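You operate a simulated robot arm through the tools that you are given. There is no shell and no other tool.

The job below is to be done with a simulated robot arm. You get a single attempt, and the scene is never put back.

Task
Halt the pump, let the trapped rail pressure off, close the rail valve and wind the relief wheel to 0.
Fine: pump halted first, rail valve open to let off; both gauges end on 0; the let-off valve stays open.

The check looks at the end state, three seconds after you hand in, the way a careful person would. Anything else that was tipped, shoved, dropped, spilled or broken makes it a failure.

Robot
A 7-joint arm with a two-finger parallel gripper, fixed in place. Base frame: the origin is on the floor under the middle of its stand, x ahead of it, y to its left, z up. Readings come in mm, degrees, newtons and seconds.
It reaches about 966 mm from its shoulder. Its first joint turns from -166.0 to 166.0 degrees. Payload 3.43 kg.
The TCP is the grasp point between the finger pads, 30 mm short of the fingertips. In the tool frame z runs along the fingers and y along their closing line. Largest opening 94 mm; finger width 28, thickness 10; the body of the gripper, 50 by 96 mm, starts 55 mm behind the TCP.
Orientation is told as [roll, pitch, yaw] about the base's x, y, z axes, in that order, counted from this pose: with the fingers straight down and closing along the base's y, the tool's x points along the base's -x, its y along +y and its z along -z.

Tools
- The arm moves only by the tool apply_moves. Its argument "steps" is a list of rows, each an object of numbers (a shift or turn left out is 0, a gripper value left out holds the last): "x", "y", "z": the shift along the base's x, y, z in units of 250 mm (1.0 is 250 mm); "ax", "ay", "az": the turn, a rotation vector about the base's x, y, z in units of 120 degrees (1.0 is 120 degrees); "grip": the closure, from 0 (fully open) to 1 (shut). In form: [{"x": .., "y": .., "z": .., "ax": .., "ay": .., "az": .., "grip": ..}, ...]. A call has 1 to 20 rows; each row is the pose to reach, as a shift and turn from the pose commanded when the call began. A call with a number of a shift or a turn outside -1 to 1 is refused whole. A row lasts 0.2 s, in which the tool goes at most 50 mm and 8.6 degrees; a call with a longer step from one row to the next is refused whole, and so is a gripper value outside its range. Where a pose cannot be reached the arm comes as near as it can. A force on the tool above 40 N (or 10 N above the force at the start of the call, whichever is more), or a blocked arm, ends the call early, and 0.2 s more pass. The fingers move at their own pace (about 45 mm/s each) and stop on an object; they squeeze with about 33 N. The grip force told is the motor's: it shows also when the fingers shut on nothing. Time passes only in rows, and 0.2 s behind the last, so rows that repeat a pose let the fingers close. The reply holds the time, the measured pose of the TCP, the force on the tool along the base axes, the opening and the grip force, in the units named above and with some noise, with the torque about the TCP (base axes, N m) and any sound that the robot's microphone picked up.
- Cameras (640 x 400 px; columns grow to the right, rows downward): "scene" is fixed at [400.1, 649, 1507.1]; the picture's right is [-1.00, -0.04, 0.00], its down [-0.01, 0.26, -0.96] and it looks along [0.04, -0.96, -0.26] (base axes); focal length 320 px, centre (320, 200). "wrist" rides on the gripper at [76, 14, -103] in the tool frame; the picture's right is [-0.18, 0.98, 0.00], its down [-0.75, -0.14, -0.64] and it looks along [-0.63, -0.12, 0.77] (tool axes); focal length 243 px, centre (320, 200). There is no depth. A picture from a camera that has moved, and an enlarged one, comes with that camera's place and axes in the base frame and with its lens.
- capture(camera): a new picture of that camera. The clock stands still meanwhile.
- raise_lower(by): slides the trunk up (or, below 0, down) by that many mm; the arm rides with it, the base frame stays. It gives what a move gives, with no picture.
- enlarge(camera, box): a new picture of the part [left, top, right, bottom] of that camera's present view, enlarged. The clock stands still meanwhile.
- job_done(): hands the job in; it is judged then, once.

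Places have to be worked out from the pictures, the camera data and where the tool is seen. Open the gripper and draw the arm clear of the work before you hand the job in, unless the task says otherwise.

The tools are called after "Call:" as name(argument=value, ...) on one line, values as JSON. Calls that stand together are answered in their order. apply_moves: Moves the arm, as the interface text tells. Its arguments: {"type":"object","properties":{"steps":{"type":"array"}},"required":["steps"]} The other tools are called the same way: raise_lower (by) moves the trunk up or down; capture (camera) takes a picture; enlarge (camera, box) takes an enlarged picture of a part of a camera's view; job_done () hands the job in.

At the start:

```text
time_s: 0.0
ee_pos: [338.5, -381.9, 1443.5]
tcp_rot: [1.1, 2.1, 0.0]
contact_force: [0.2, -0.2, -0.2]
wrist_torque: [-0.02, -0.02, -0.03]
finger_gap: 94.0
grasp_force: 0.1
trunk travel left (down, up): [-356.0, 134.0]
```

scene: 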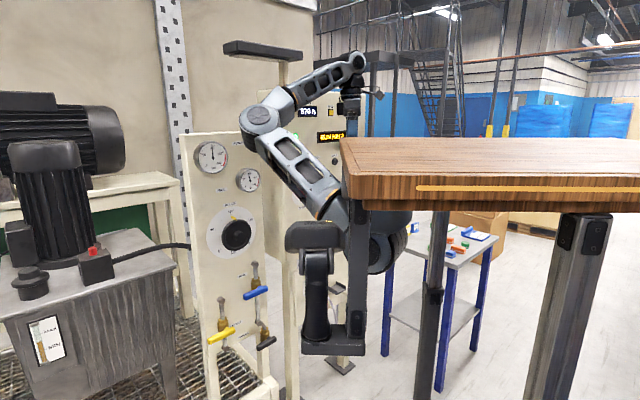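
wrist: 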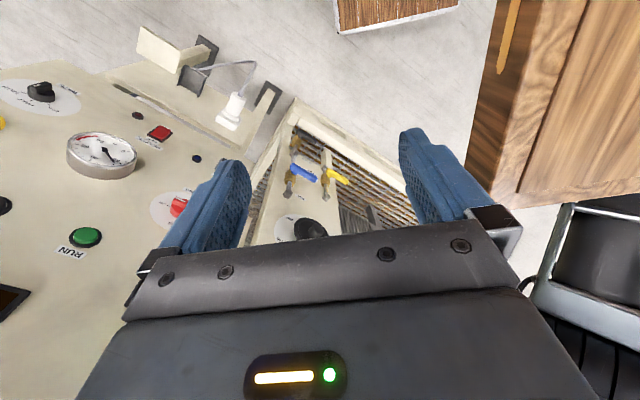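

I begin by taking a closer look at the valve panel and the control panel from both cameras before moving anything.

Call:
enlarge(camera="scene", box=[180, 120, 300, 260])

Call:
enlarge(camera="scene", box=[180, 250, 300, 390])

Call:
enlarge(camera="wrist", box=[0, 40, 240, 320])

Call:
enlarge(camera="wrist", box=[240, 90, 440, 260])

Call:
enlarge(camera="scene", box=[280, 60, 400, 200])

Call:
enlarge(camera="scene", box=[0, 200, 180, 400])

```text
2.86 times, centred on (240, 190) of scene
camera zoom: at [400.1, 649.0, 1507.1], right [-1.0, -0.04, 0.0], down [-0.01, 0.26, -0.96], along [0.04, -0.96, -0.26], focal length 913 px, centre (549, 229)
```

zoom: 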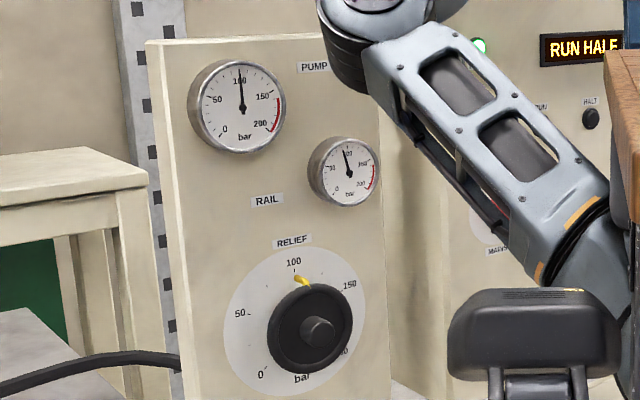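

```text
2.86 times, centred on (240, 320) of scene
camera zoom: at [400.1, 649.0, 1507.1], right [-1.0, -0.04, 0.0], down [-0.01, 0.26, -0.96], along [0.04, -0.96, -0.26], focal length 913 px, centre (549, -143)
```

zoom: 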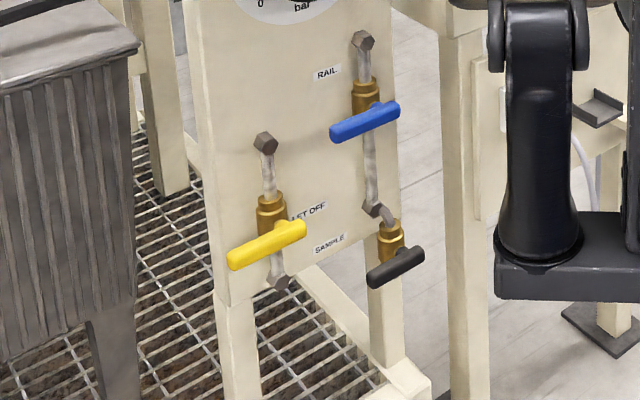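

```text
1.43 times, centred on (120, 180) of wrist
camera zoom: at [266.0, -369.3, 1549.1], right [0.18, 0.98, 0.01], down [0.78, -0.15, 0.61], along [0.6, -0.1, -0.79], focal length 347 px, centre (606, 229)
```

zoom: 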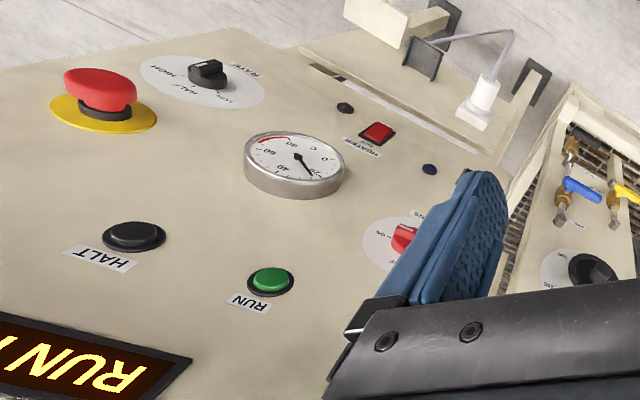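

```text
2.35 times, centred on (340, 175) of wrist
camera zoom: at [266.0, -369.3, 1549.1], right [0.18, 0.98, 0.01], down [0.78, -0.15, 0.61], along [0.6, -0.1, -0.79], focal length 571 px, centre (273, 259)
```

zoom: 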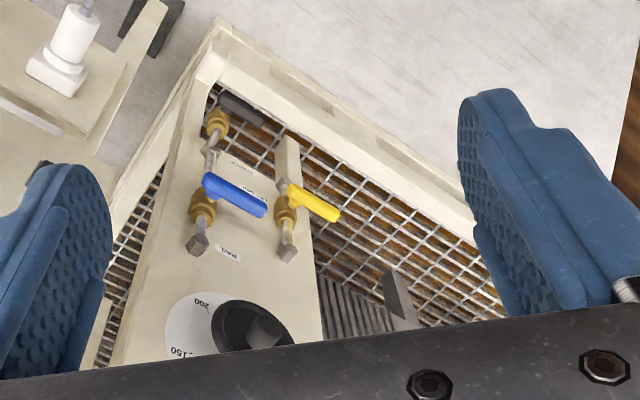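

```text
2.86 times, centred on (340, 130) of scene
camera zoom: at [400.1, 649.0, 1507.1], right [-1.0, -0.04, 0.0], down [-0.01, 0.26, -0.96], along [0.04, -0.96, -0.26], focal length 913 px, centre (263, 400)
```

zoom: 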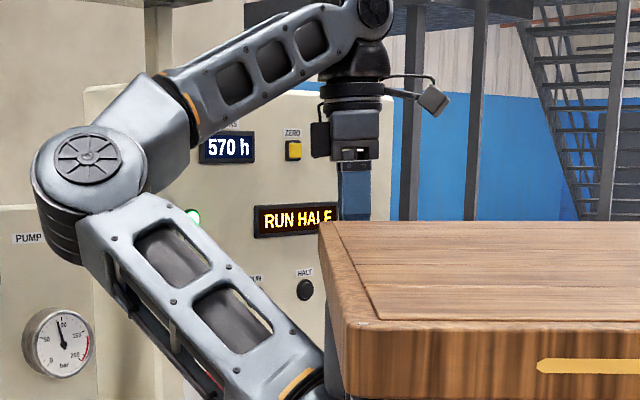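

```text
2.00 times, centred on (90, 300) of scene
camera zoom: at [400.1, 649.0, 1507.1], right [-1.0, -0.04, 0.0], down [-0.01, 0.26, -0.96], along [0.04, -0.96, -0.26], focal length 639 px, centre (780, 0)
```

zoom: 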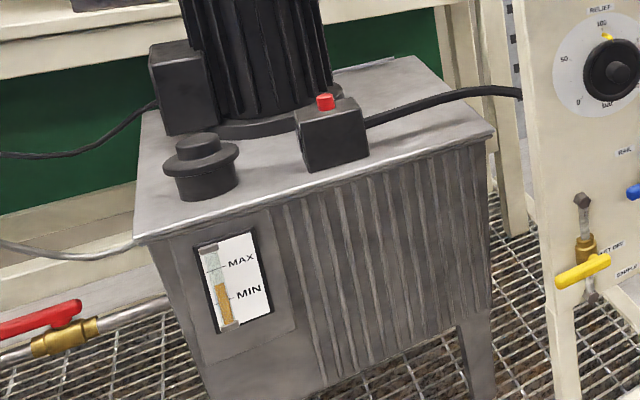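

The readings put HALT at about (392,-857,1285), and the valve panel looks angled around (750,-460). I want to see the arm's own stand and the surroundings better before planning the motion.

Call:
enlarge(camera="scene", box=[260, 180, 440, 390])

Call:
enlarge(camera="scene", box=[200, 240, 290, 310])

Call:
enlarge(camera="scene", box=[200, 290, 290, 360])

Call:
enlarge(camera="wrist", box=[270, 120, 370, 200])

Call:
enlarge(camera="wrist", box=[90, 100, 270, 240])

```text
1.90 times, centred on (350, 285) of scene
camera zoom: at [400.1, 649.0, 1507.1], right [-1.0, -0.04, 0.0], down [-0.01, 0.26, -0.96], along [0.04, -0.96, -0.26], focal length 609 px, centre (263, 38)
```

zoom: 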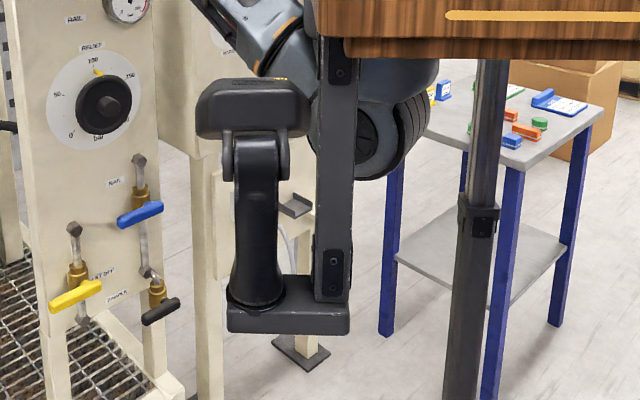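

```text
5.71 times, centred on (245, 275) of scene
camera zoom: at [400.1, 649.0, 1507.1], right [-1.0, -0.04, 0.0], down [-0.01, 0.26, -0.96], along [0.04, -0.96, -0.26], focal length 1826 px, centre (749, -229)
```

zoom: 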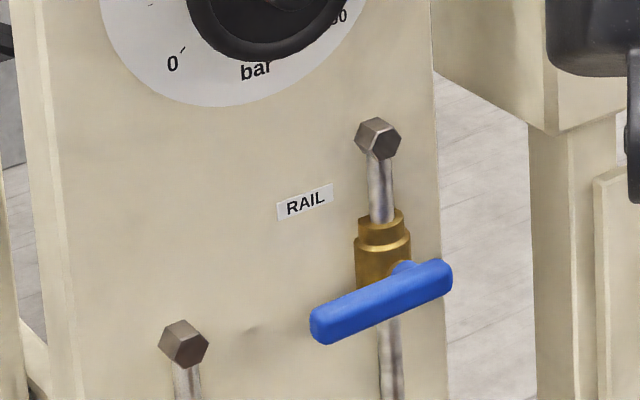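

```text
5.71 times, centred on (245, 325) of scene
camera zoom: at [400.1, 649.0, 1507.1], right [-1.0, -0.04, 0.0], down [-0.01, 0.26, -0.96], along [0.04, -0.96, -0.26], focal length 1826 px, centre (749, -514)
```

zoom: 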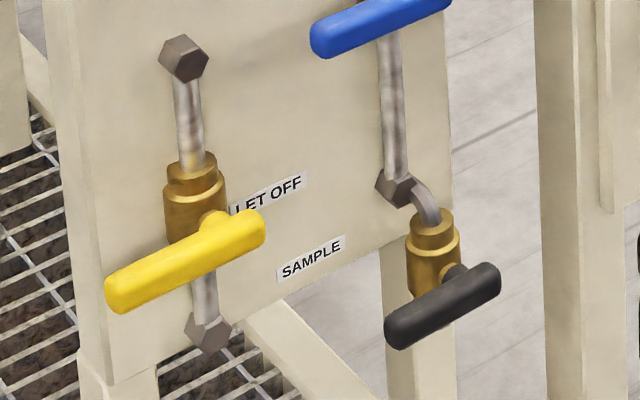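

```text
5.00 times, centred on (320, 160) of wrist
camera zoom: at [266.0, -369.3, 1549.1], right [0.18, 0.98, 0.01], down [0.78, -0.15, 0.61], along [0.6, -0.1, -0.79], focal length 1213 px, centre (320, 400)
```

zoom: 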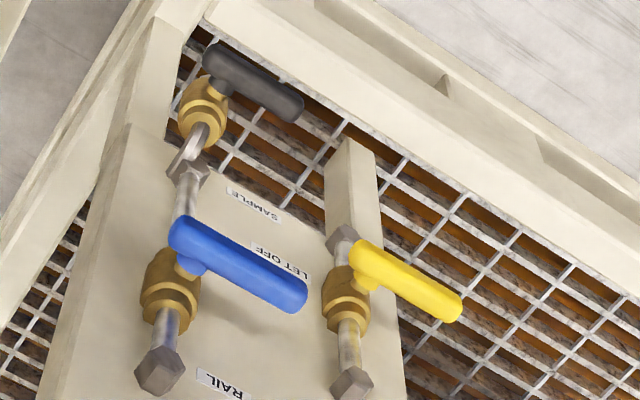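

```text
2.86 times, centred on (180, 170) of wrist
camera zoom: at [266.0, -369.3, 1549.1], right [0.18, 0.98, 0.01], down [0.78, -0.15, 0.61], along [0.6, -0.1, -0.79], focal length 693 px, centre (720, 286)
```

zoom: 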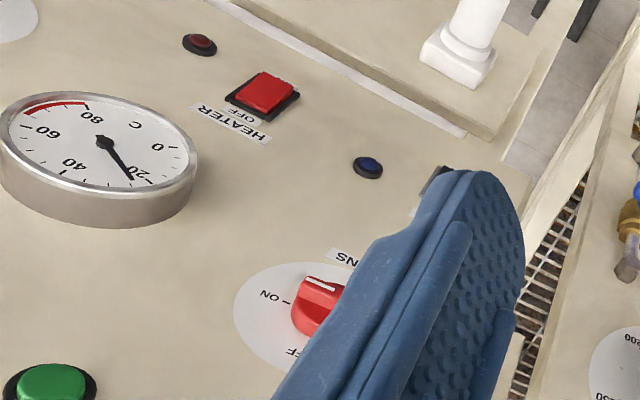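

All three lever handles lie across their vertical pipes (closed, it appears), the pump display reads "RUN HALF", and HALT faces +y. I'll turn the tool in place about base x so the fingers point to -y toward the control panel, then look again.

Call:
apply_moves(steps=[{"ax": -0.068, "grip": 1}, {"ax": -0.136}, {"ax": -0.204}, {"ax": -0.272}, {"ax": -0.34}, {"ax": -0.408}, {"ax": -0.476}, {"ax": -0.544}, {"ax": -0.612}, {"ax": -0.68}, {"ax": -0.748}])

Call:
capture(camera="wrist")

Call:
capture(camera="scene")

```text
time_s: 1.8
ee_pos: [340.3, -382.4, 1449.0]
tcp_rot: [-64.7, 1.4, -2.1]
contact_force: [0.9, 0.4, 1.8]
wrist_torque: [0.17, -0.05, -0.06]
finger_gap: 0.1
grasp_force: 33.2
trunk travel left (down, up): [-356.0, 134.0]
stopped in row 9: the force on the tool passed its limit at 63 N (the readings are from after the stop); the commanded pose is now the measured one
```

```text
taken
camera wrist: at [268.3, -281.0, 1482.8], right [0.18, 0.41, -0.89], down [0.78, 0.49, 0.38], along [0.6, -0.77, -0.24], focal length 243 px, centre (320, 200)
```

wrist: 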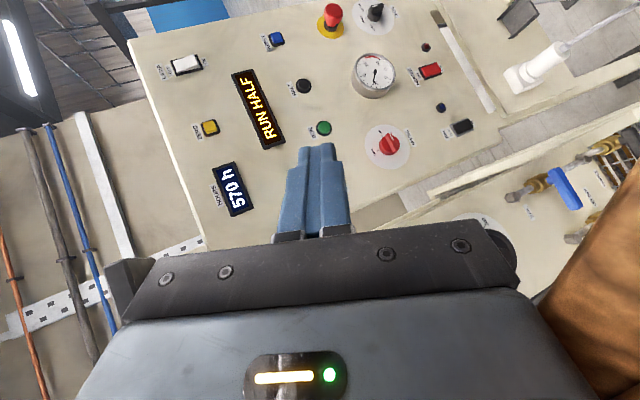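

```text
taken
```

scene: 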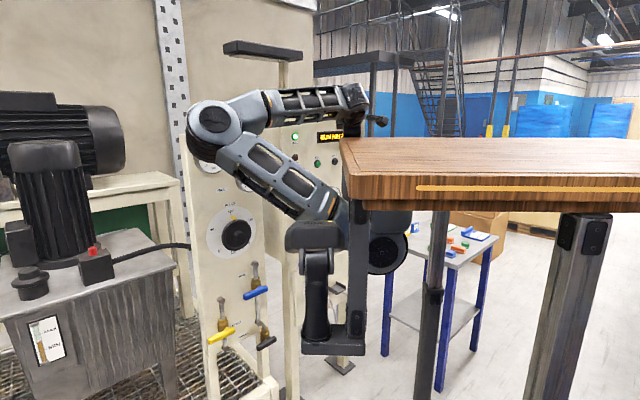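

The reading shows the wrist bumped the wooden table top (its corner works out near (375,-281,1430)), right behind the gripper. I'll back away from it, up slightly and toward -y, into the free space before the panel, and only then finish the turn.

Call:
apply_moves(steps=[{"y": -0.08, "z": 0.08}, {"y": -0.2, "z": 0.12}, {"y": -0.38, "z": 0.12}, {"y": -0.56, "z": 0.1}, {"y": -0.74, "z": 0.05}, {"y": -0.9, "z": 0.0}])

Call:
capture(camera="scene")

Call:
capture(camera="wrist")

```text
time_s: 3.2
ee_pos: [354.0, -609.8, 1442.9]
tcp_rot: [-64.4, 4.0, -1.7]
contact_force: [1.6, 0.2, -0.7]
wrist_torque: [-0.01, -0.01, -0.04]
finger_gap: 0.2
grasp_force: 32.8
trunk travel left (down, up): [-356.0, 134.0]
```

```text
taken
```

scene: 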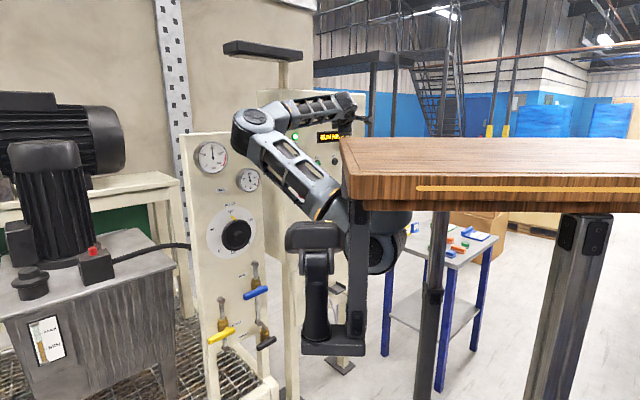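

```text
taken
camera wrist: at [281.4, -509.4, 1479.7], right [0.13, 0.42, -0.9], down [0.8, 0.49, 0.35], along [0.59, -0.76, -0.27], focal length 243 px, centre (320, 200)
```

wrist: 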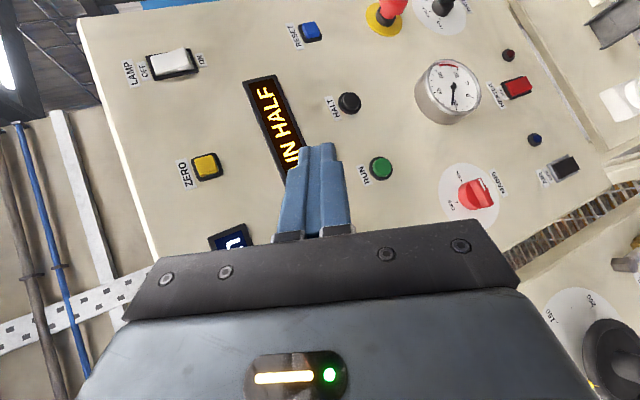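

The RUN/HALT triangulation shows that both panels stand at 45°, facing (-0.71,+0.71,0), with HALT near (392,-857,1285). I'll turn the tool to [-90,0,45] while moving to a point about 130 mm in front of HALT.

Call:
apply_moves(steps=[{"x": -0.02, "y": -0.08, "z": -0.08, "ax": -0.024, "ay": -0.014, "az": 0.0487}, {"x": -0.04, "y": -0.16, "z": -0.16, "ax": -0.048, "ay": -0.028, "az": 0.0974}, {"x": -0.06, "y": -0.24, "z": -0.24, "ax": -0.072, "ay": -0.042, "az": 0.146}, {"x": -0.08, "y": -0.32, "z": -0.32, "ax": -0.096, "ay": -0.056, "az": 0.195}, {"x": -0.1, "y": -0.4, "z": -0.4, "ax": -0.12, "ay": -0.07, "az": 0.2435}, {"x": -0.12, "y": -0.48, "z": -0.48, "ax": -0.144, "ay": -0.084, "az": 0.292}, {"x": -0.14, "y": -0.55, "z": -0.55, "ax": -0.168, "ay": -0.098, "az": 0.341}, {"x": -0.16, "y": -0.62, "z": -0.63, "ax": -0.1915, "ay": -0.112, "az": 0.3895}, {"x": -0.16, "y": -0.62, "z": -0.63, "ax": -0.1915, "ay": -0.112, "az": 0.3895}])

Call:
capture(camera="scene")

Call:
capture(camera="wrist")

```text
time_s: 5.2
ee_pos: [297.9, -760.7, 1292.5]
tcp_rot: [-90.3, -2.6, 45.8]
contact_force: [-0.1, 0.7, 0.7]
wrist_torque: [-0.02, -0.02, -0.01]
finger_gap: 0.2
grasp_force: 33.1
trunk travel left (down, up): [-356.0, 134.0]
```

```text
taken
```

scene: 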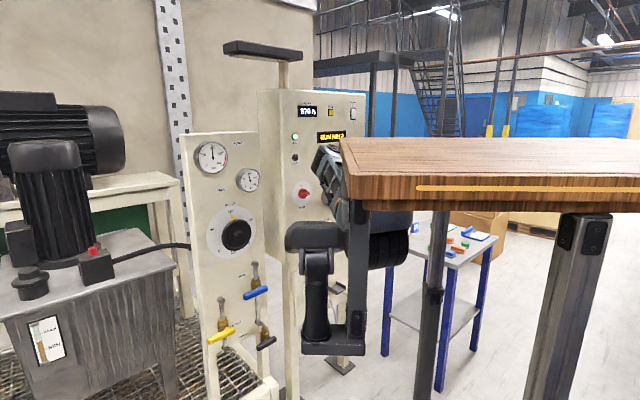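

```text
taken
camera wrist: at [173.1, -744.2, 1274.0], right [0.16, 0.16, -0.97], down [0.06, 0.98, 0.17], along [0.98, -0.09, 0.15], focal length 243 px, centre (320, 200)
```

wrist: 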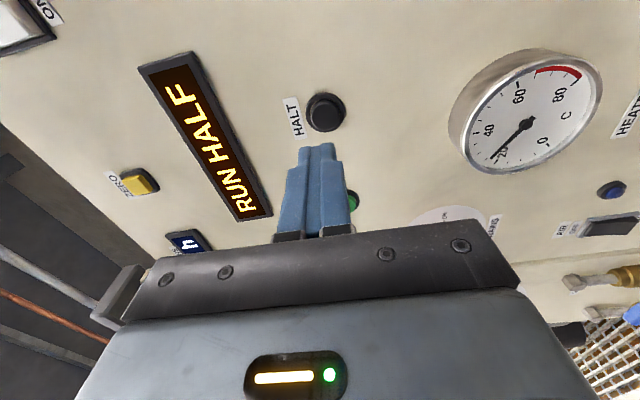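

The arm reached (298,-761,1292) pointing straight at the panel, with HALT almost on the tool axis about 110 mm ahead and some 5 mm low. I advance 60 mm and check the alignment again.

Call:
apply_moves(steps=[{"x": 0.06, "y": -0.06, "z": -0.01}, {"x": 0.12, "y": -0.12, "z": -0.02}, {"x": 0.17, "y": -0.17, "z": -0.02}, {"x": 0.17, "y": -0.17, "z": -0.02}])

Call:
capture(camera="wrist")

```text
time_s: 6.2
ee_pos: [342.2, -805.5, 1285.9]
tcp_rot: [-90.4, -2.5, 45.7]
contact_force: [-0.2, 0.5, 0.3]
wrist_torque: [0.0, 0.0, 0.01]
finger_gap: 0.3
grasp_force: 33.7
trunk travel left (down, up): [-356.0, 134.0]
```

```text
taken
camera wrist: at [215.9, -787.9, 1268.0], right [0.16, 0.16, -0.97], down [0.06, 0.98, 0.17], along [0.98, -0.09, 0.15], focal length 243 px, centre (320, 200)
```

wrist: 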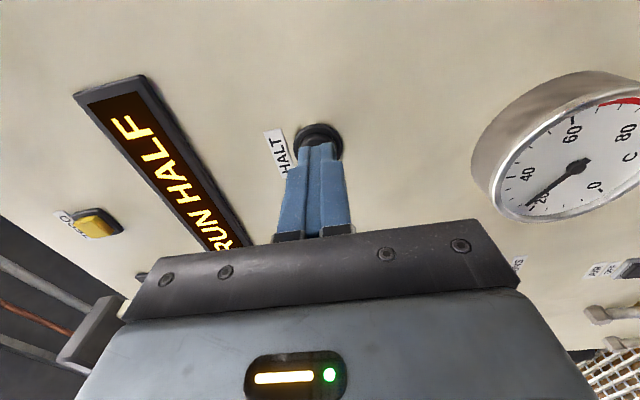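

The fingertips are lined up on the HALT button about 25 mm ahead. I press forward in small steps, checking the force.

Call:
apply_moves(steps=[{"x": 0.03, "y": -0.03}, {"x": 0.05, "y": -0.05}, {"x": 0.06, "y": -0.06}, {"x": 0.068, "y": -0.068}, {"x": 0.076, "y": -0.076}, {"x": 0.08, "y": -0.08}])

Call:
capture(camera="wrist")

```text
time_s: 7.6
ee_pos: [361.2, -824.6, 1287.8]
tcp_rot: [-90.3, -2.4, 45.7]
contact_force: [-6.5, 18.5, -6.0]
wrist_torque: [0.15, 0.16, 0.28]
finger_gap: 0.1
grasp_force: 33.1
trunk travel left (down, up): [-356.0, 134.0]
heard: click
```

```text
taken
camera wrist: at [234.6, -806.9, 1268.8], right [0.16, 0.16, -0.97], down [0.06, 0.98, 0.17], along [0.98, -0.09, 0.15], focal length 243 px, centre (320, 200)
```

wrist: 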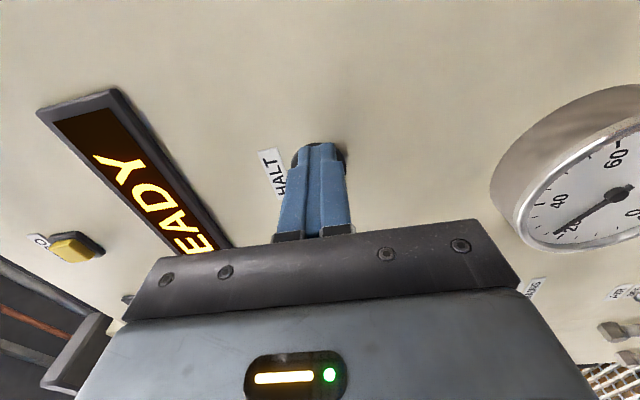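

A click was heard and the display now says "READY", so the pump has halted. I retreat straight back and look at the gauges.

Call:
apply_moves(steps=[{"x": -0.08, "y": 0.08}, {"x": -0.2, "y": 0.2}, {"x": -0.32, "y": 0.32}, {"x": -0.45, "y": 0.45}, {"x": -0.55, "y": 0.55}])

Call:
capture(camera="scene")

Call:
enlarge(camera="scene", box=[180, 125, 290, 205])

Call:
enlarge(camera="scene", box=[260, 80, 380, 220])

Call:
capture(camera="wrist")

```text
time_s: 8.8
ee_pos: [223.6, -686.2, 1289.3]
tcp_rot: [-90.4, -2.5, 45.7]
contact_force: [0.5, 0.5, -0.9]
wrist_torque: [0.02, -0.02, -0.02]
finger_gap: 0.0
grasp_force: 33.1
trunk travel left (down, up): [-356.0, 134.0]
```

```text
taken
```

scene: 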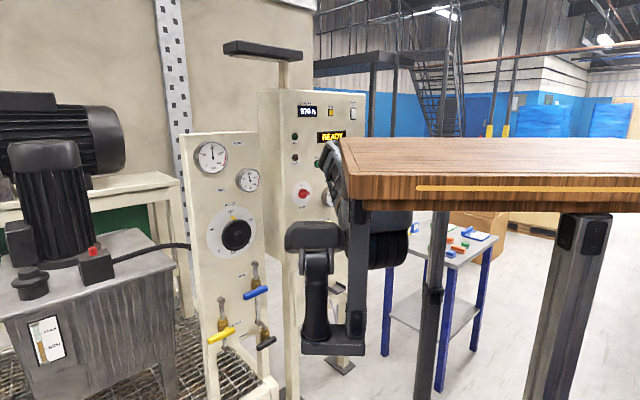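

```text
5.00 times, centred on (235, 165) of scene
camera zoom: at [400.1, 649.0, 1507.1], right [-1.0, -0.04, 0.0], down [-0.01, 0.26, -0.96], along [0.04, -0.96, -0.26], focal length 1598 px, centre (745, 375)
```

zoom: 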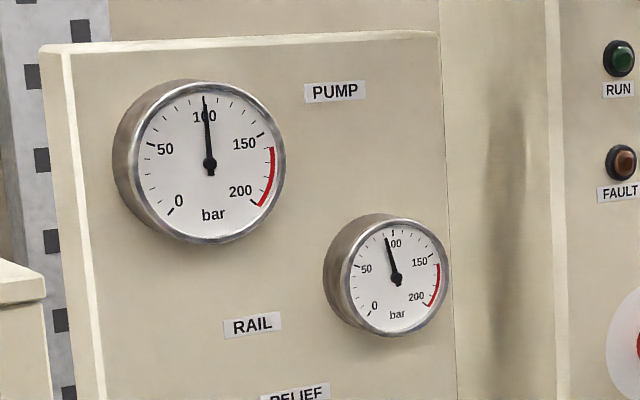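

```text
2.86 times, centred on (320, 150) of scene
camera zoom: at [400.1, 649.0, 1507.1], right [-1.0, -0.04, 0.0], down [-0.01, 0.26, -0.96], along [0.04, -0.96, -0.26], focal length 913 px, centre (320, 343)
```

zoom: 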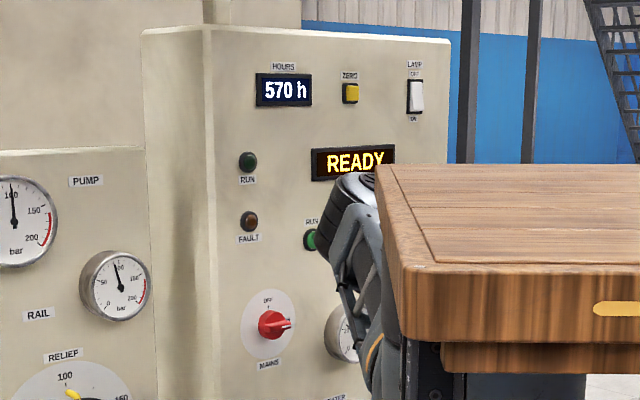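

```text
taken
camera wrist: at [97.9, -668.2, 1270.5], right [0.16, 0.16, -0.97], down [0.06, 0.98, 0.17], along [0.98, -0.09, 0.15], focal length 243 px, centre (320, 200)
```

wrist: 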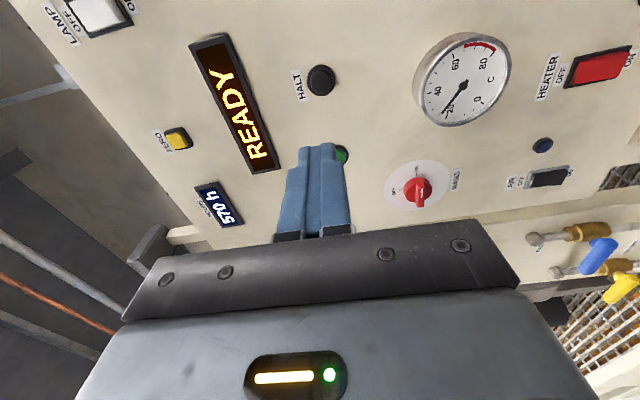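

HALT is confirmed: the RUN lamp is dark and the gauges hold about 98 (pump) and 90 (rail), so pressure is trapped. The levers and wheel lie lower, so I'll lower the trunk a little and check what moves with it.

Call:
raise_lower(by=-80)

Call:
capture(camera="scene")

Call:
capture(camera="wrist")

```text
time_s: 10.0
ee_pos: [223.5, -685.4, 1208.0]
tcp_rot: [-90.5, -2.4, 45.7]
contact_force: [-0.3, 0.1, 0.4]
wrist_torque: [-0.02, -0.01, 0.01]
finger_gap: 0.2
grasp_force: 33.2
trunk travel left (down, up): [-276.0, 214.0]
```

```text
taken
```

scene: 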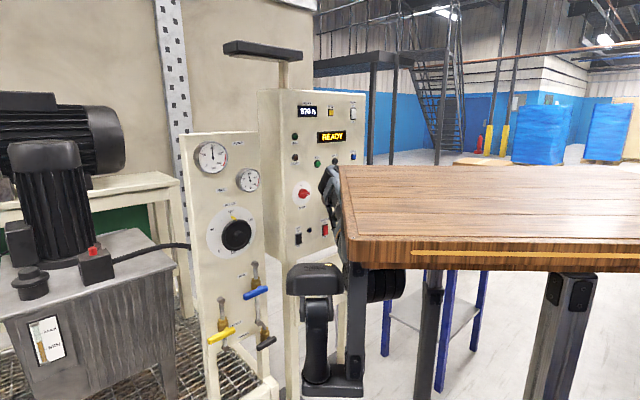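

```text
taken
camera wrist: at [97.8, -668.6, 1190.4], right [0.16, 0.16, -0.97], down [0.06, 0.98, 0.17], along [0.98, -0.09, 0.15], focal length 243 px, centre (320, 200)
```

wrist: 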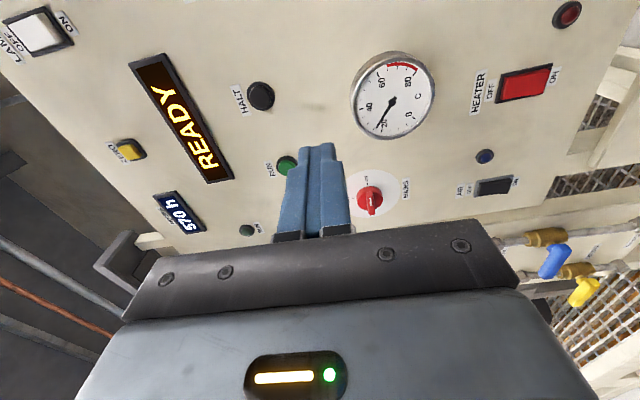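

The desk top, with the arm hung below it, rides with the trunk and the valve panel stays clear, so the geometry is safe. I now move sideways along the panels toward the valves, keeping about 240 mm off the face.

Call:
apply_moves(steps=[{"x": 0.09, "y": 0.1, "z": -0.05}, {"x": 0.18, "y": 0.2, "z": -0.1}, {"x": 0.28, "y": 0.3, "z": -0.15}, {"x": 0.38, "y": 0.4, "z": -0.2}, {"x": 0.48, "y": 0.5, "z": -0.25}, {"x": 0.58, "y": 0.6, "z": -0.3}, {"x": 0.68, "y": 0.7, "z": -0.35}, {"x": 0.68, "y": 0.7, "z": -0.35}])

Call:
capture(camera="scene")

Call:
capture(camera="wrist")

```text
time_s: 11.8
ee_pos: [392.6, -510.2, 1099.8]
tcp_rot: [-87.5, -2.9, 45.3]
contact_force: [0.2, 0.9, -0.1]
wrist_torque: [0.0, -0.01, -0.01]
finger_gap: 0.0
grasp_force: 32.3
trunk travel left (down, up): [-276.0, 214.0]
```

```text
taken
```

scene: 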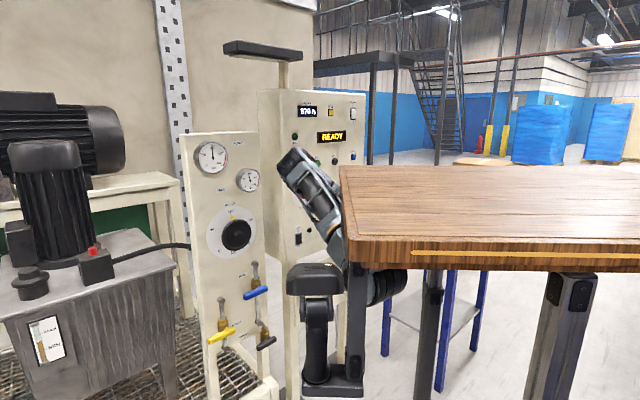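

```text
taken
camera wrist: at [266.7, -491.5, 1085.4], right [0.14, 0.2, -0.97], down [0.07, 0.98, 0.21], along [0.99, -0.1, 0.12], focal length 243 px, centre (320, 200)
```

wrist: 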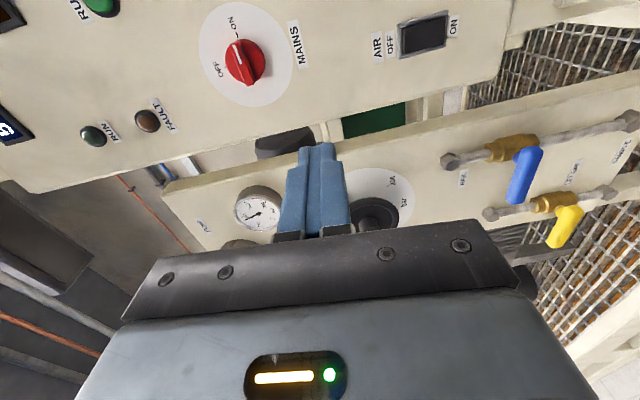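

I can see the valve panel with the wheel, the rail lever (blue) and the let-off lever (yellow) ahead-left of the tool. I go further left and down in two stages, checking the arm against the desk.

Call:
apply_moves(steps=[{"x": 0.08, "y": 0.06, "z": -0.08}, {"x": 0.16, "y": 0.13, "z": -0.18}, {"x": 0.24, "y": 0.2, "z": -0.28}, {"x": 0.32, "y": 0.27, "z": -0.38}, {"x": 0.4, "y": 0.34, "z": -0.48}, {"x": 0.48, "y": 0.42, "z": -0.58}, {"x": 0.48, "y": 0.42, "z": -0.58}])

Call:
capture(camera="scene")

Call:
capture(camera="wrist")

```text
time_s: 13.4
ee_pos: [519.4, -440.4, 1008.8]
tcp_rot: [-90.3, -2.5, 45.7]
contact_force: [0.0, 0.5, 0.3]
wrist_torque: [0.0, 0.0, -0.02]
finger_gap: 0.0
grasp_force: 33.1
out of reach, approached as far as the arm can: row 4, 5, 6, 7
trunk travel left (down, up): [-276.0, 214.0]
```

```text
taken
```

scene: 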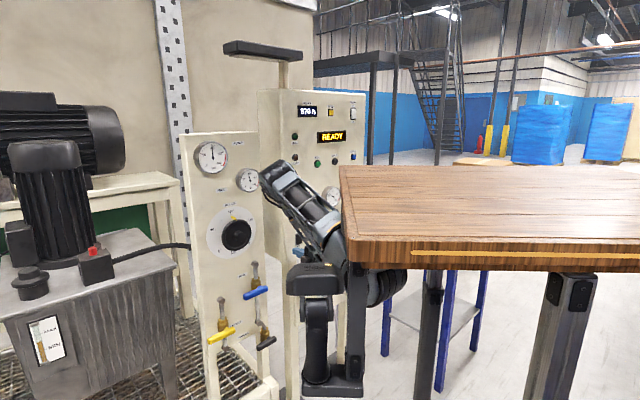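

```text
taken
camera wrist: at [392.7, -423.5, 990.9], right [0.16, 0.16, -0.97], down [0.06, 0.98, 0.17], along [0.99, -0.09, 0.15], focal length 243 px, centre (320, 200)
```

wrist: 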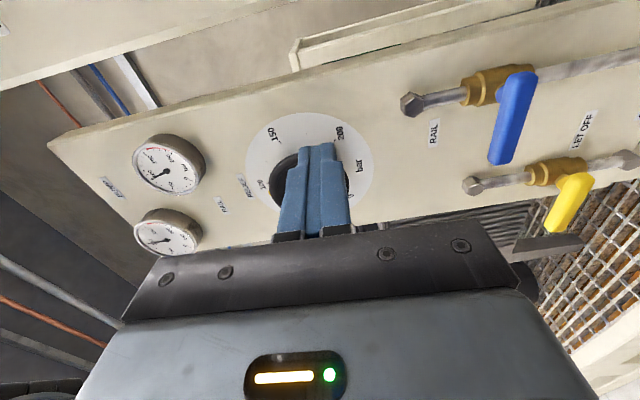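

Reach was limited with the wrist so near the shoulder, but this view is useful. I enlarge the levers, wheel and gauges before going closer to the panel.

Call:
enlarge(camera="wrist", box=[380, 50, 640, 250])

Call:
enlarge(camera="wrist", box=[90, 100, 400, 280])

Call:
enlarge(camera="scene", box=[190, 190, 290, 360])

```text
2.00 times, centred on (510, 150) of wrist
camera zoom: at [392.7, -423.5, 990.9], right [0.16, 0.16, -0.97], down [0.06, 0.98, 0.17], along [0.99, -0.09, 0.15], focal length 485 px, centre (-60, 300)
```

zoom: 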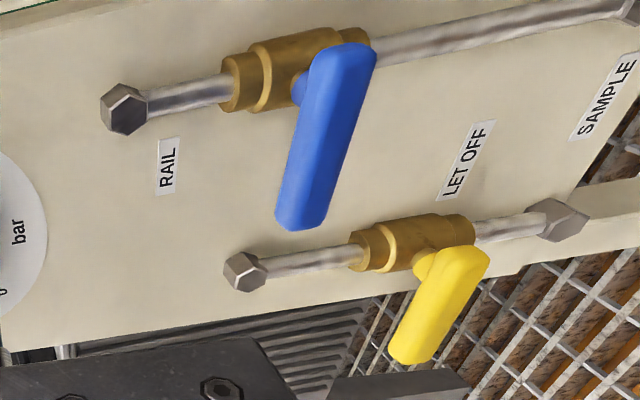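

```text
2.06 times, centred on (245, 190) of wrist
camera zoom: at [392.7, -423.5, 990.9], right [0.16, 0.16, -0.97], down [0.06, 0.98, 0.17], along [0.99, -0.09, 0.15], focal length 501 px, centre (475, 221)
```

zoom: 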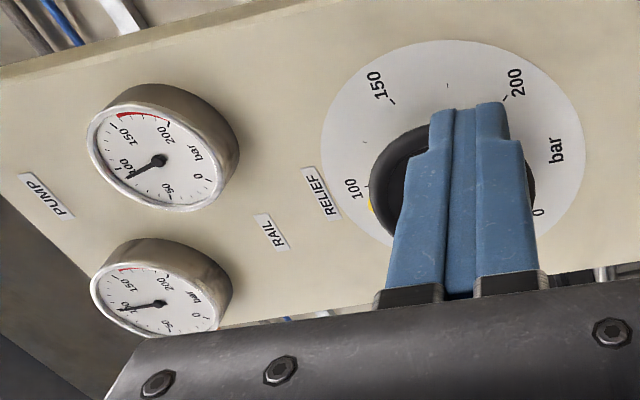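

```text
2.35 times, centred on (240, 275) of scene
camera zoom: at [400.1, 649.0, 1507.1], right [-1.0, -0.04, 0.0], down [-0.01, 0.26, -0.96], along [0.04, -0.96, -0.26], focal length 752 px, centre (508, 24)
```

zoom: 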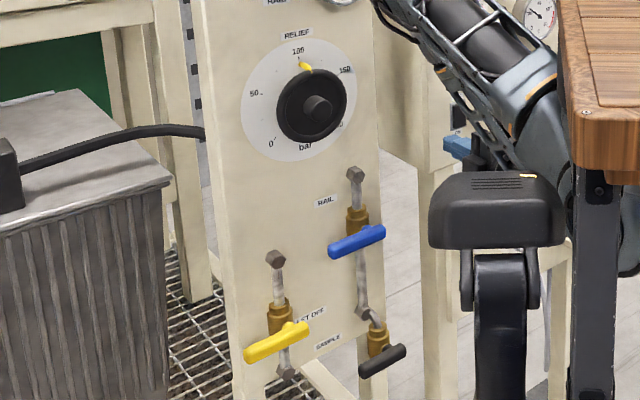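

From two views I get: panel face at u≈917 (along the 45° approach line), blue lever bar at z≈803 from v≈92 (pivot ≈107) to v≈201, yellow bar at z≈682 from v≈256 (pivot ≈270) to v≈360, and both bars about 60 mm off the face. I move closer to the panel and lower to be in front of the blue lever.

Call:
apply_moves(steps=[{"x": 0.12, "y": 0.0, "z": -0.06}, {"x": 0.24, "y": 0.0, "z": -0.12}, {"x": 0.36, "y": 0.01, "z": -0.19}, {"x": 0.36, "y": 0.01, "z": -0.19}])

Call:
capture(camera="scene")

Call:
capture(camera="wrist")

```text
time_s: 14.4
ee_pos: [545.5, -463.6, 1009.2]
tcp_rot: [-89.7, -2.6, 47.0]
contact_force: [-0.3, 0.2, 1.0]
wrist_torque: [-0.02, 0.0, -0.01]
finger_gap: 0.1
grasp_force: 32.4
out of reach, approached as far as the arm can: row 1, 2, 3, 4
trunk travel left (down, up): [-276.0, 214.0]
```

```text
taken
```

scene: 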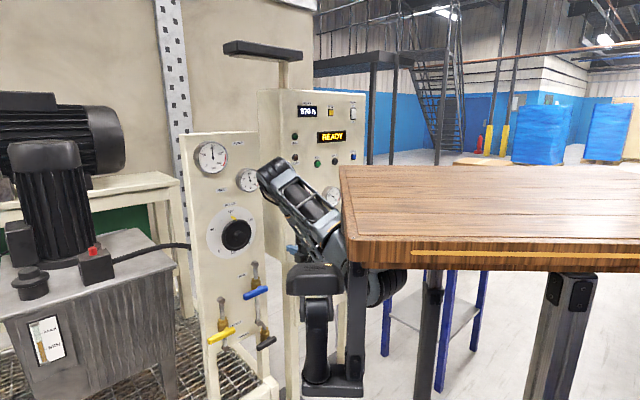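

```text
taken
camera wrist: at [418.0, -449.5, 992.3], right [0.15, 0.17, -0.97], down [0.04, 0.98, 0.18], along [0.99, -0.07, 0.14], focal length 243 px, centre (320, 200)
```

wrist: 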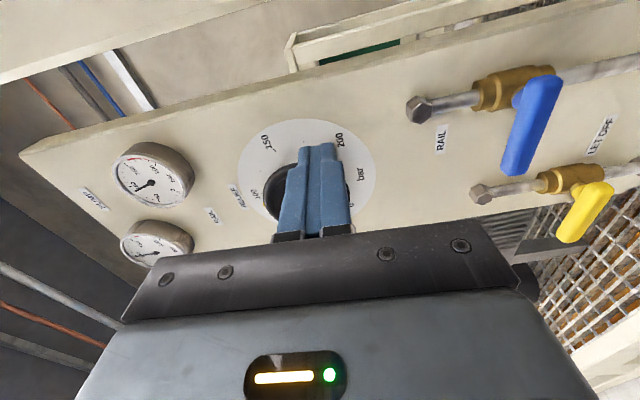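

The wrist is at a joint limit here because the hand hangs low relative to the shoulder. Lowering the trunk brings the shoulder down to lever height, and the path straight down is free since the fingertips are about 100 mm off the bars.

Call:
raise_lower(by=-180)

Call:
capture(camera="scene")

Call:
capture(camera="wrist")

```text
time_s: 16.4
ee_pos: [544.7, -463.8, 828.7]
tcp_rot: [-89.6, -2.5, 46.9]
contact_force: [-0.1, -0.9, 0.4]
wrist_torque: [-0.01, -0.02, 0.02]
finger_gap: 0.1
grasp_force: 33.0
trunk travel left (down, up): [-96.0, 394.0]
```

```text
taken
```

scene: 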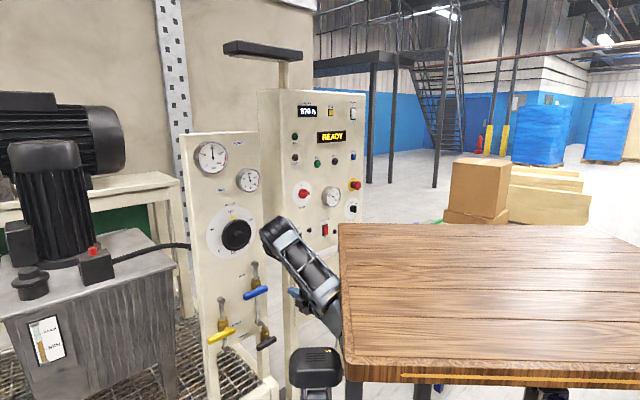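

```text
taken
camera wrist: at [417.9, -449.4, 812.2], right [0.15, 0.17, -0.97], down [0.04, 0.98, 0.18], along [0.99, -0.07, 0.14], focal length 243 px, centre (320, 200)
```

wrist: 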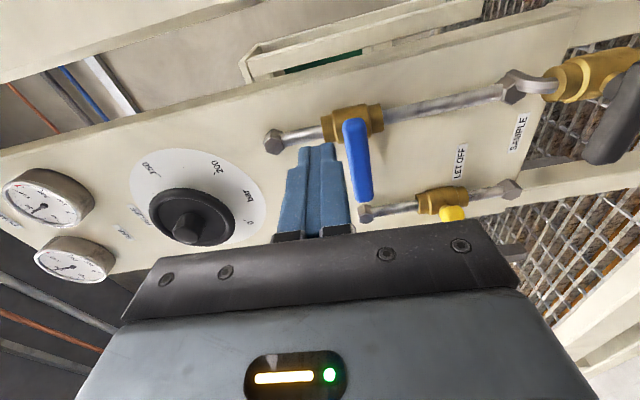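

Now the hand is level with the blue lever. I enlarge this view to see the lever, its stem and any stop before touching it.

Call:
enlarge(camera="wrist", box=[250, 80, 470, 230])

Call:
enlarge(camera="wrist", box=[0, 140, 280, 290])

Call:
enlarge(camera="scene", box=[230, 200, 380, 330])

```text
2.67 times, centred on (360, 155) of wrist
camera zoom: at [417.9, -449.4, 812.2], right [0.15, 0.17, -0.97], down [0.04, 0.98, 0.18], along [0.99, -0.07, 0.14], focal length 647 px, centre (213, 320)
```

zoom: 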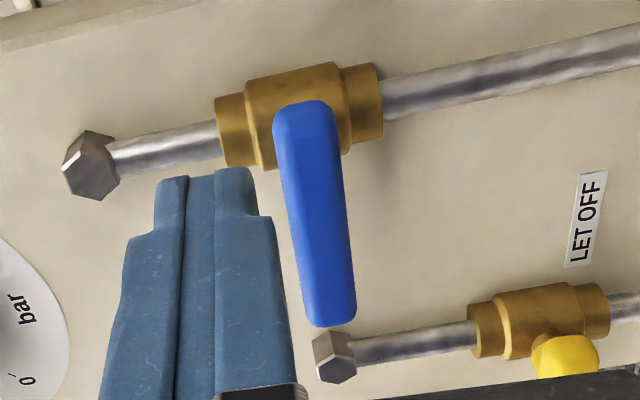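

```text
2.29 times, centred on (140, 215) of wrist
camera zoom: at [417.9, -449.4, 812.2], right [0.15, 0.17, -0.97], down [0.04, 0.98, 0.18], along [0.99, -0.07, 0.14], focal length 555 px, centre (731, 166)
```

zoom: 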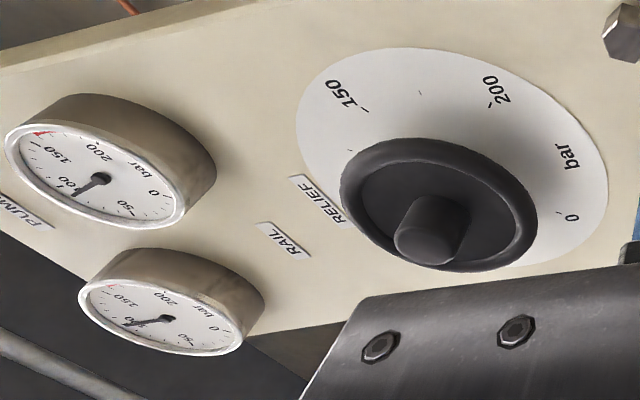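

```text
3.08 times, centred on (305, 265) of scene
camera zoom: at [400.1, 649.0, 1507.1], right [-1.0, -0.04, 0.0], down [-0.01, 0.26, -0.96], along [0.04, -0.96, -0.26], focal length 984 px, centre (366, 0)
```

zoom: 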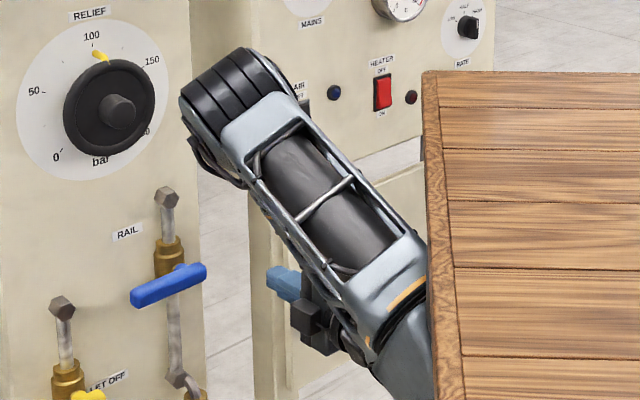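

The lever pivots at its right end and the wheel has a graspable central hub. I go forward and slightly up on the right of the lever first, where nothing is in the way, then will shift left above its long end.

Call:
apply_moves(steps=[{"x": 0.06, "y": -0.06, "z": 0.04}, {"x": 0.12, "y": -0.12, "z": 0.08}, {"x": 0.18, "y": -0.18, "z": 0.12}, {"x": 0.24, "y": -0.24, "z": 0.13}, {"x": 0.24, "y": -0.24, "z": 0.13}])

Call:
capture(camera="wrist")

```text
time_s: 17.8
ee_pos: [597.2, -520.2, 830.7]
tcp_rot: [-86.3, -2.6, 47.0]
contact_force: [0.3, 0.0, -0.6]
wrist_torque: [0.03, 0.0, 0.01]
finger_gap: 0.1
grasp_force: 32.8
trunk travel left (down, up): [-96.0, 394.0]
stopped in row 5: the arm was blocked; the commanded pose is now the measured one
```

```text
taken
camera wrist: at [469.8, -505.2, 818.8], right [0.11, 0.21, -0.97], down [0.05, 0.98, 0.21], along [0.99, -0.07, 0.1], focal length 243 px, centre (320, 200)
```

wrist: 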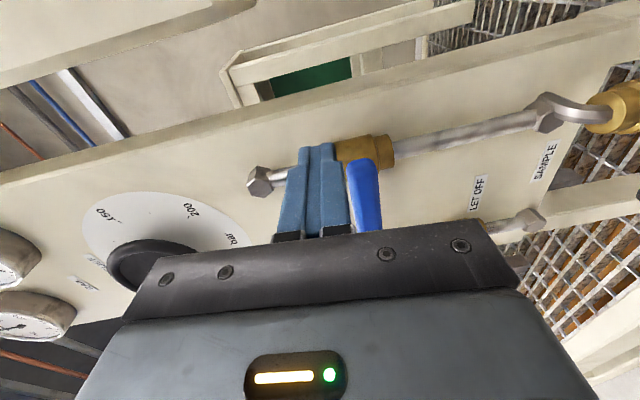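

The arm reported being blocked and did not rise. I look at the scene to see which part is close to something.

Call:
capture(camera="scene")

Call:
enlarge(camera="scene", box=[220, 190, 380, 400])

```text
taken
```

scene: 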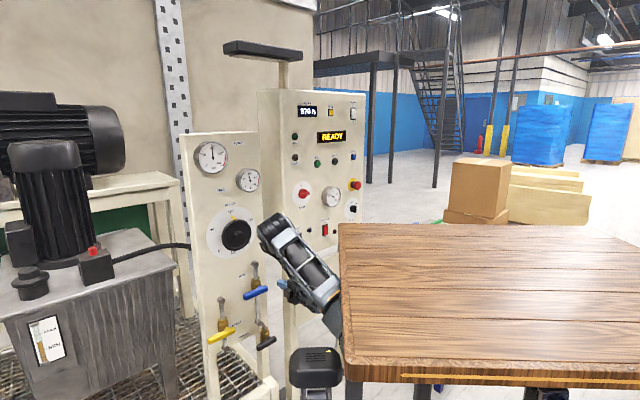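

```text
1.90 times, centred on (300, 295) of scene
camera zoom: at [400.1, 649.0, 1507.1], right [-1.0, -0.04, 0.0], down [-0.01, 0.26, -0.96], along [0.04, -0.96, -0.26], focal length 609 px, centre (358, 19)
```

zoom: 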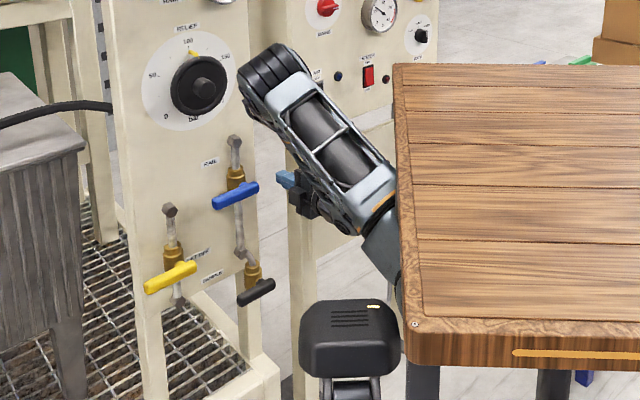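

The hand is tucked under the folded upper arm, so a level tool does not suit this place. I back out to the open area on the right, and will come in again with the tool pitched 45° down.

Call:
apply_moves(steps=[{"x": -0.1, "y": 0.1}, {"x": -0.2, "y": 0.2}, {"x": -0.32, "y": 0.2, "z": 0.05}, {"x": -0.44, "y": 0.14, "z": 0.1}, {"x": -0.56, "y": 0.08, "z": 0.16}, {"x": -0.68, "y": 0.04, "z": 0.24}, {"x": -0.8, "y": 0.02, "z": 0.32}, {"x": -0.8, "y": 0.02, "z": 0.32}])

Call:
capture(camera="scene")

```text
time_s: 19.6
ee_pos: [399.6, -515.0, 915.2]
tcp_rot: [-86.9, -2.5, 47.0]
contact_force: [0.3, -0.1, 0.1]
wrist_torque: [0.01, -0.02, 0.01]
finger_gap: 0.0
grasp_force: 33.4
trunk travel left (down, up): [-96.0, 394.0]
```

```text
taken
```

scene: 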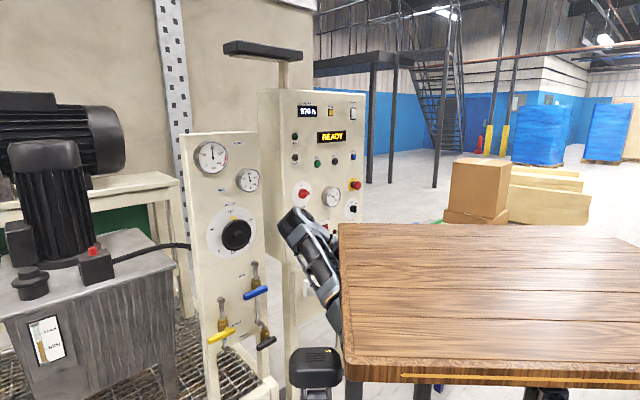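

Now at the open spot, I pitch the tool 45° downward about the panel's horizontal axis with the fingertip point held in place.

Call:
apply_moves(steps=[{"ax": 0.04, "ay": 0.04}, {"ax": 0.08, "ay": 0.08}, {"ax": 0.12, "ay": 0.12}, {"ax": 0.16, "ay": 0.16}, {"ax": 0.2, "ay": 0.2}, {"ax": 0.24, "ay": 0.24}, {"ax": 0.265, "ay": 0.265}, {"ax": 0.265, "ay": 0.265}])

Call:
capture(camera="scene")

Call:
capture(camera="wrist")

```text
time_s: 21.4
ee_pos: [398.0, -516.6, 914.4]
tcp_rot: [-41.7, -3.1, 44.6]
contact_force: [0.0, 0.2, 0.5]
wrist_torque: [-0.01, -0.02, 0.04]
finger_gap: 0.1
grasp_force: 32.8
trunk travel left (down, up): [-96.0, 394.0]
```

```text
taken
```

scene: 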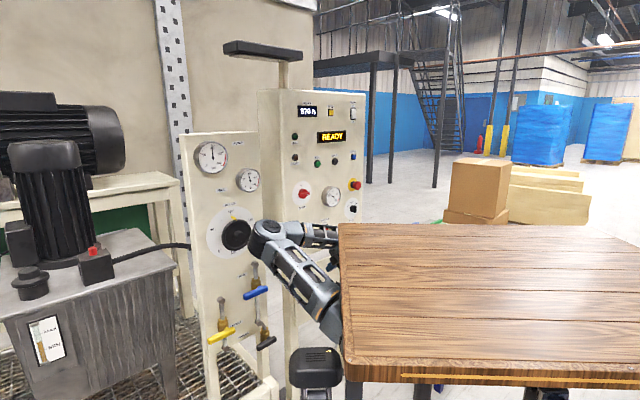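

```text
taken
camera wrist: at [285.9, -516.4, 977.2], right [-0.36, 0.68, -0.64], down [0.29, 0.74, 0.61], along [0.89, 0.04, -0.46], focal length 243 px, centre (320, 200)
```

wrist: 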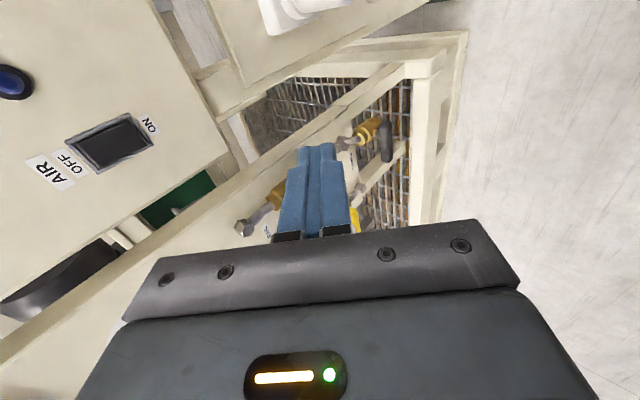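

The tool is now pitched down, though the elbow sits out in front near the wheel; moving the hand toward the panel should bring the elbow up and back. I advance in part toward the blue lever and check the elbow.

Call:
apply_moves(steps=[{"x": 0.15, "y": 0.04, "z": 0.03}, {"x": 0.3, "y": 0.09, "z": 0.06}, {"x": 0.45, "y": 0.13, "z": 0.06}, {"x": 0.58, "y": 0.17, "z": 0.06}, {"x": 0.58, "y": 0.17, "z": 0.06}])

Call:
capture(camera="scene")

Call:
capture(camera="wrist")

```text
time_s: 22.6
ee_pos: [541.7, -475.1, 927.8]
tcp_rot: [-41.8, -3.2, 44.7]
contact_force: [0.2, 0.3, 0.0]
wrist_torque: [0.01, 0.0, 0.02]
finger_gap: 0.2
grasp_force: 33.8
trunk travel left (down, up): [-96.0, 394.0]
```

```text
taken
```

scene: 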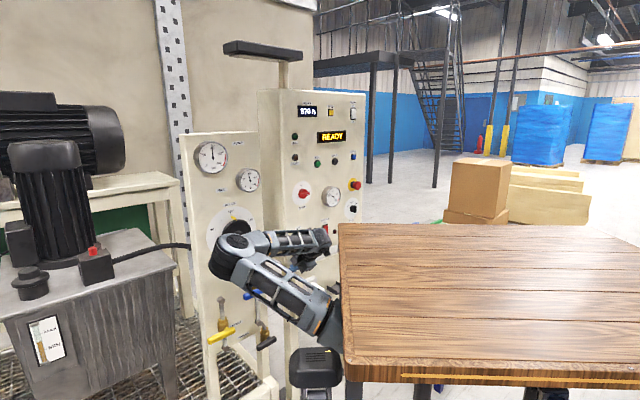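

```text
taken
camera wrist: at [429.6, -474.9, 990.7], right [-0.36, 0.68, -0.64], down [0.29, 0.74, 0.61], along [0.89, 0.04, -0.46], focal length 243 px, centre (320, 200)
```

wrist: 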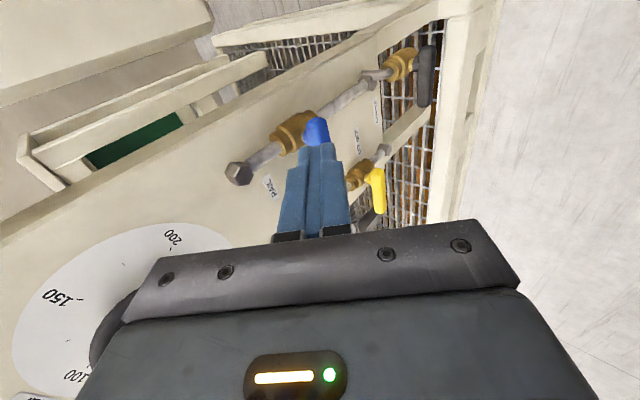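

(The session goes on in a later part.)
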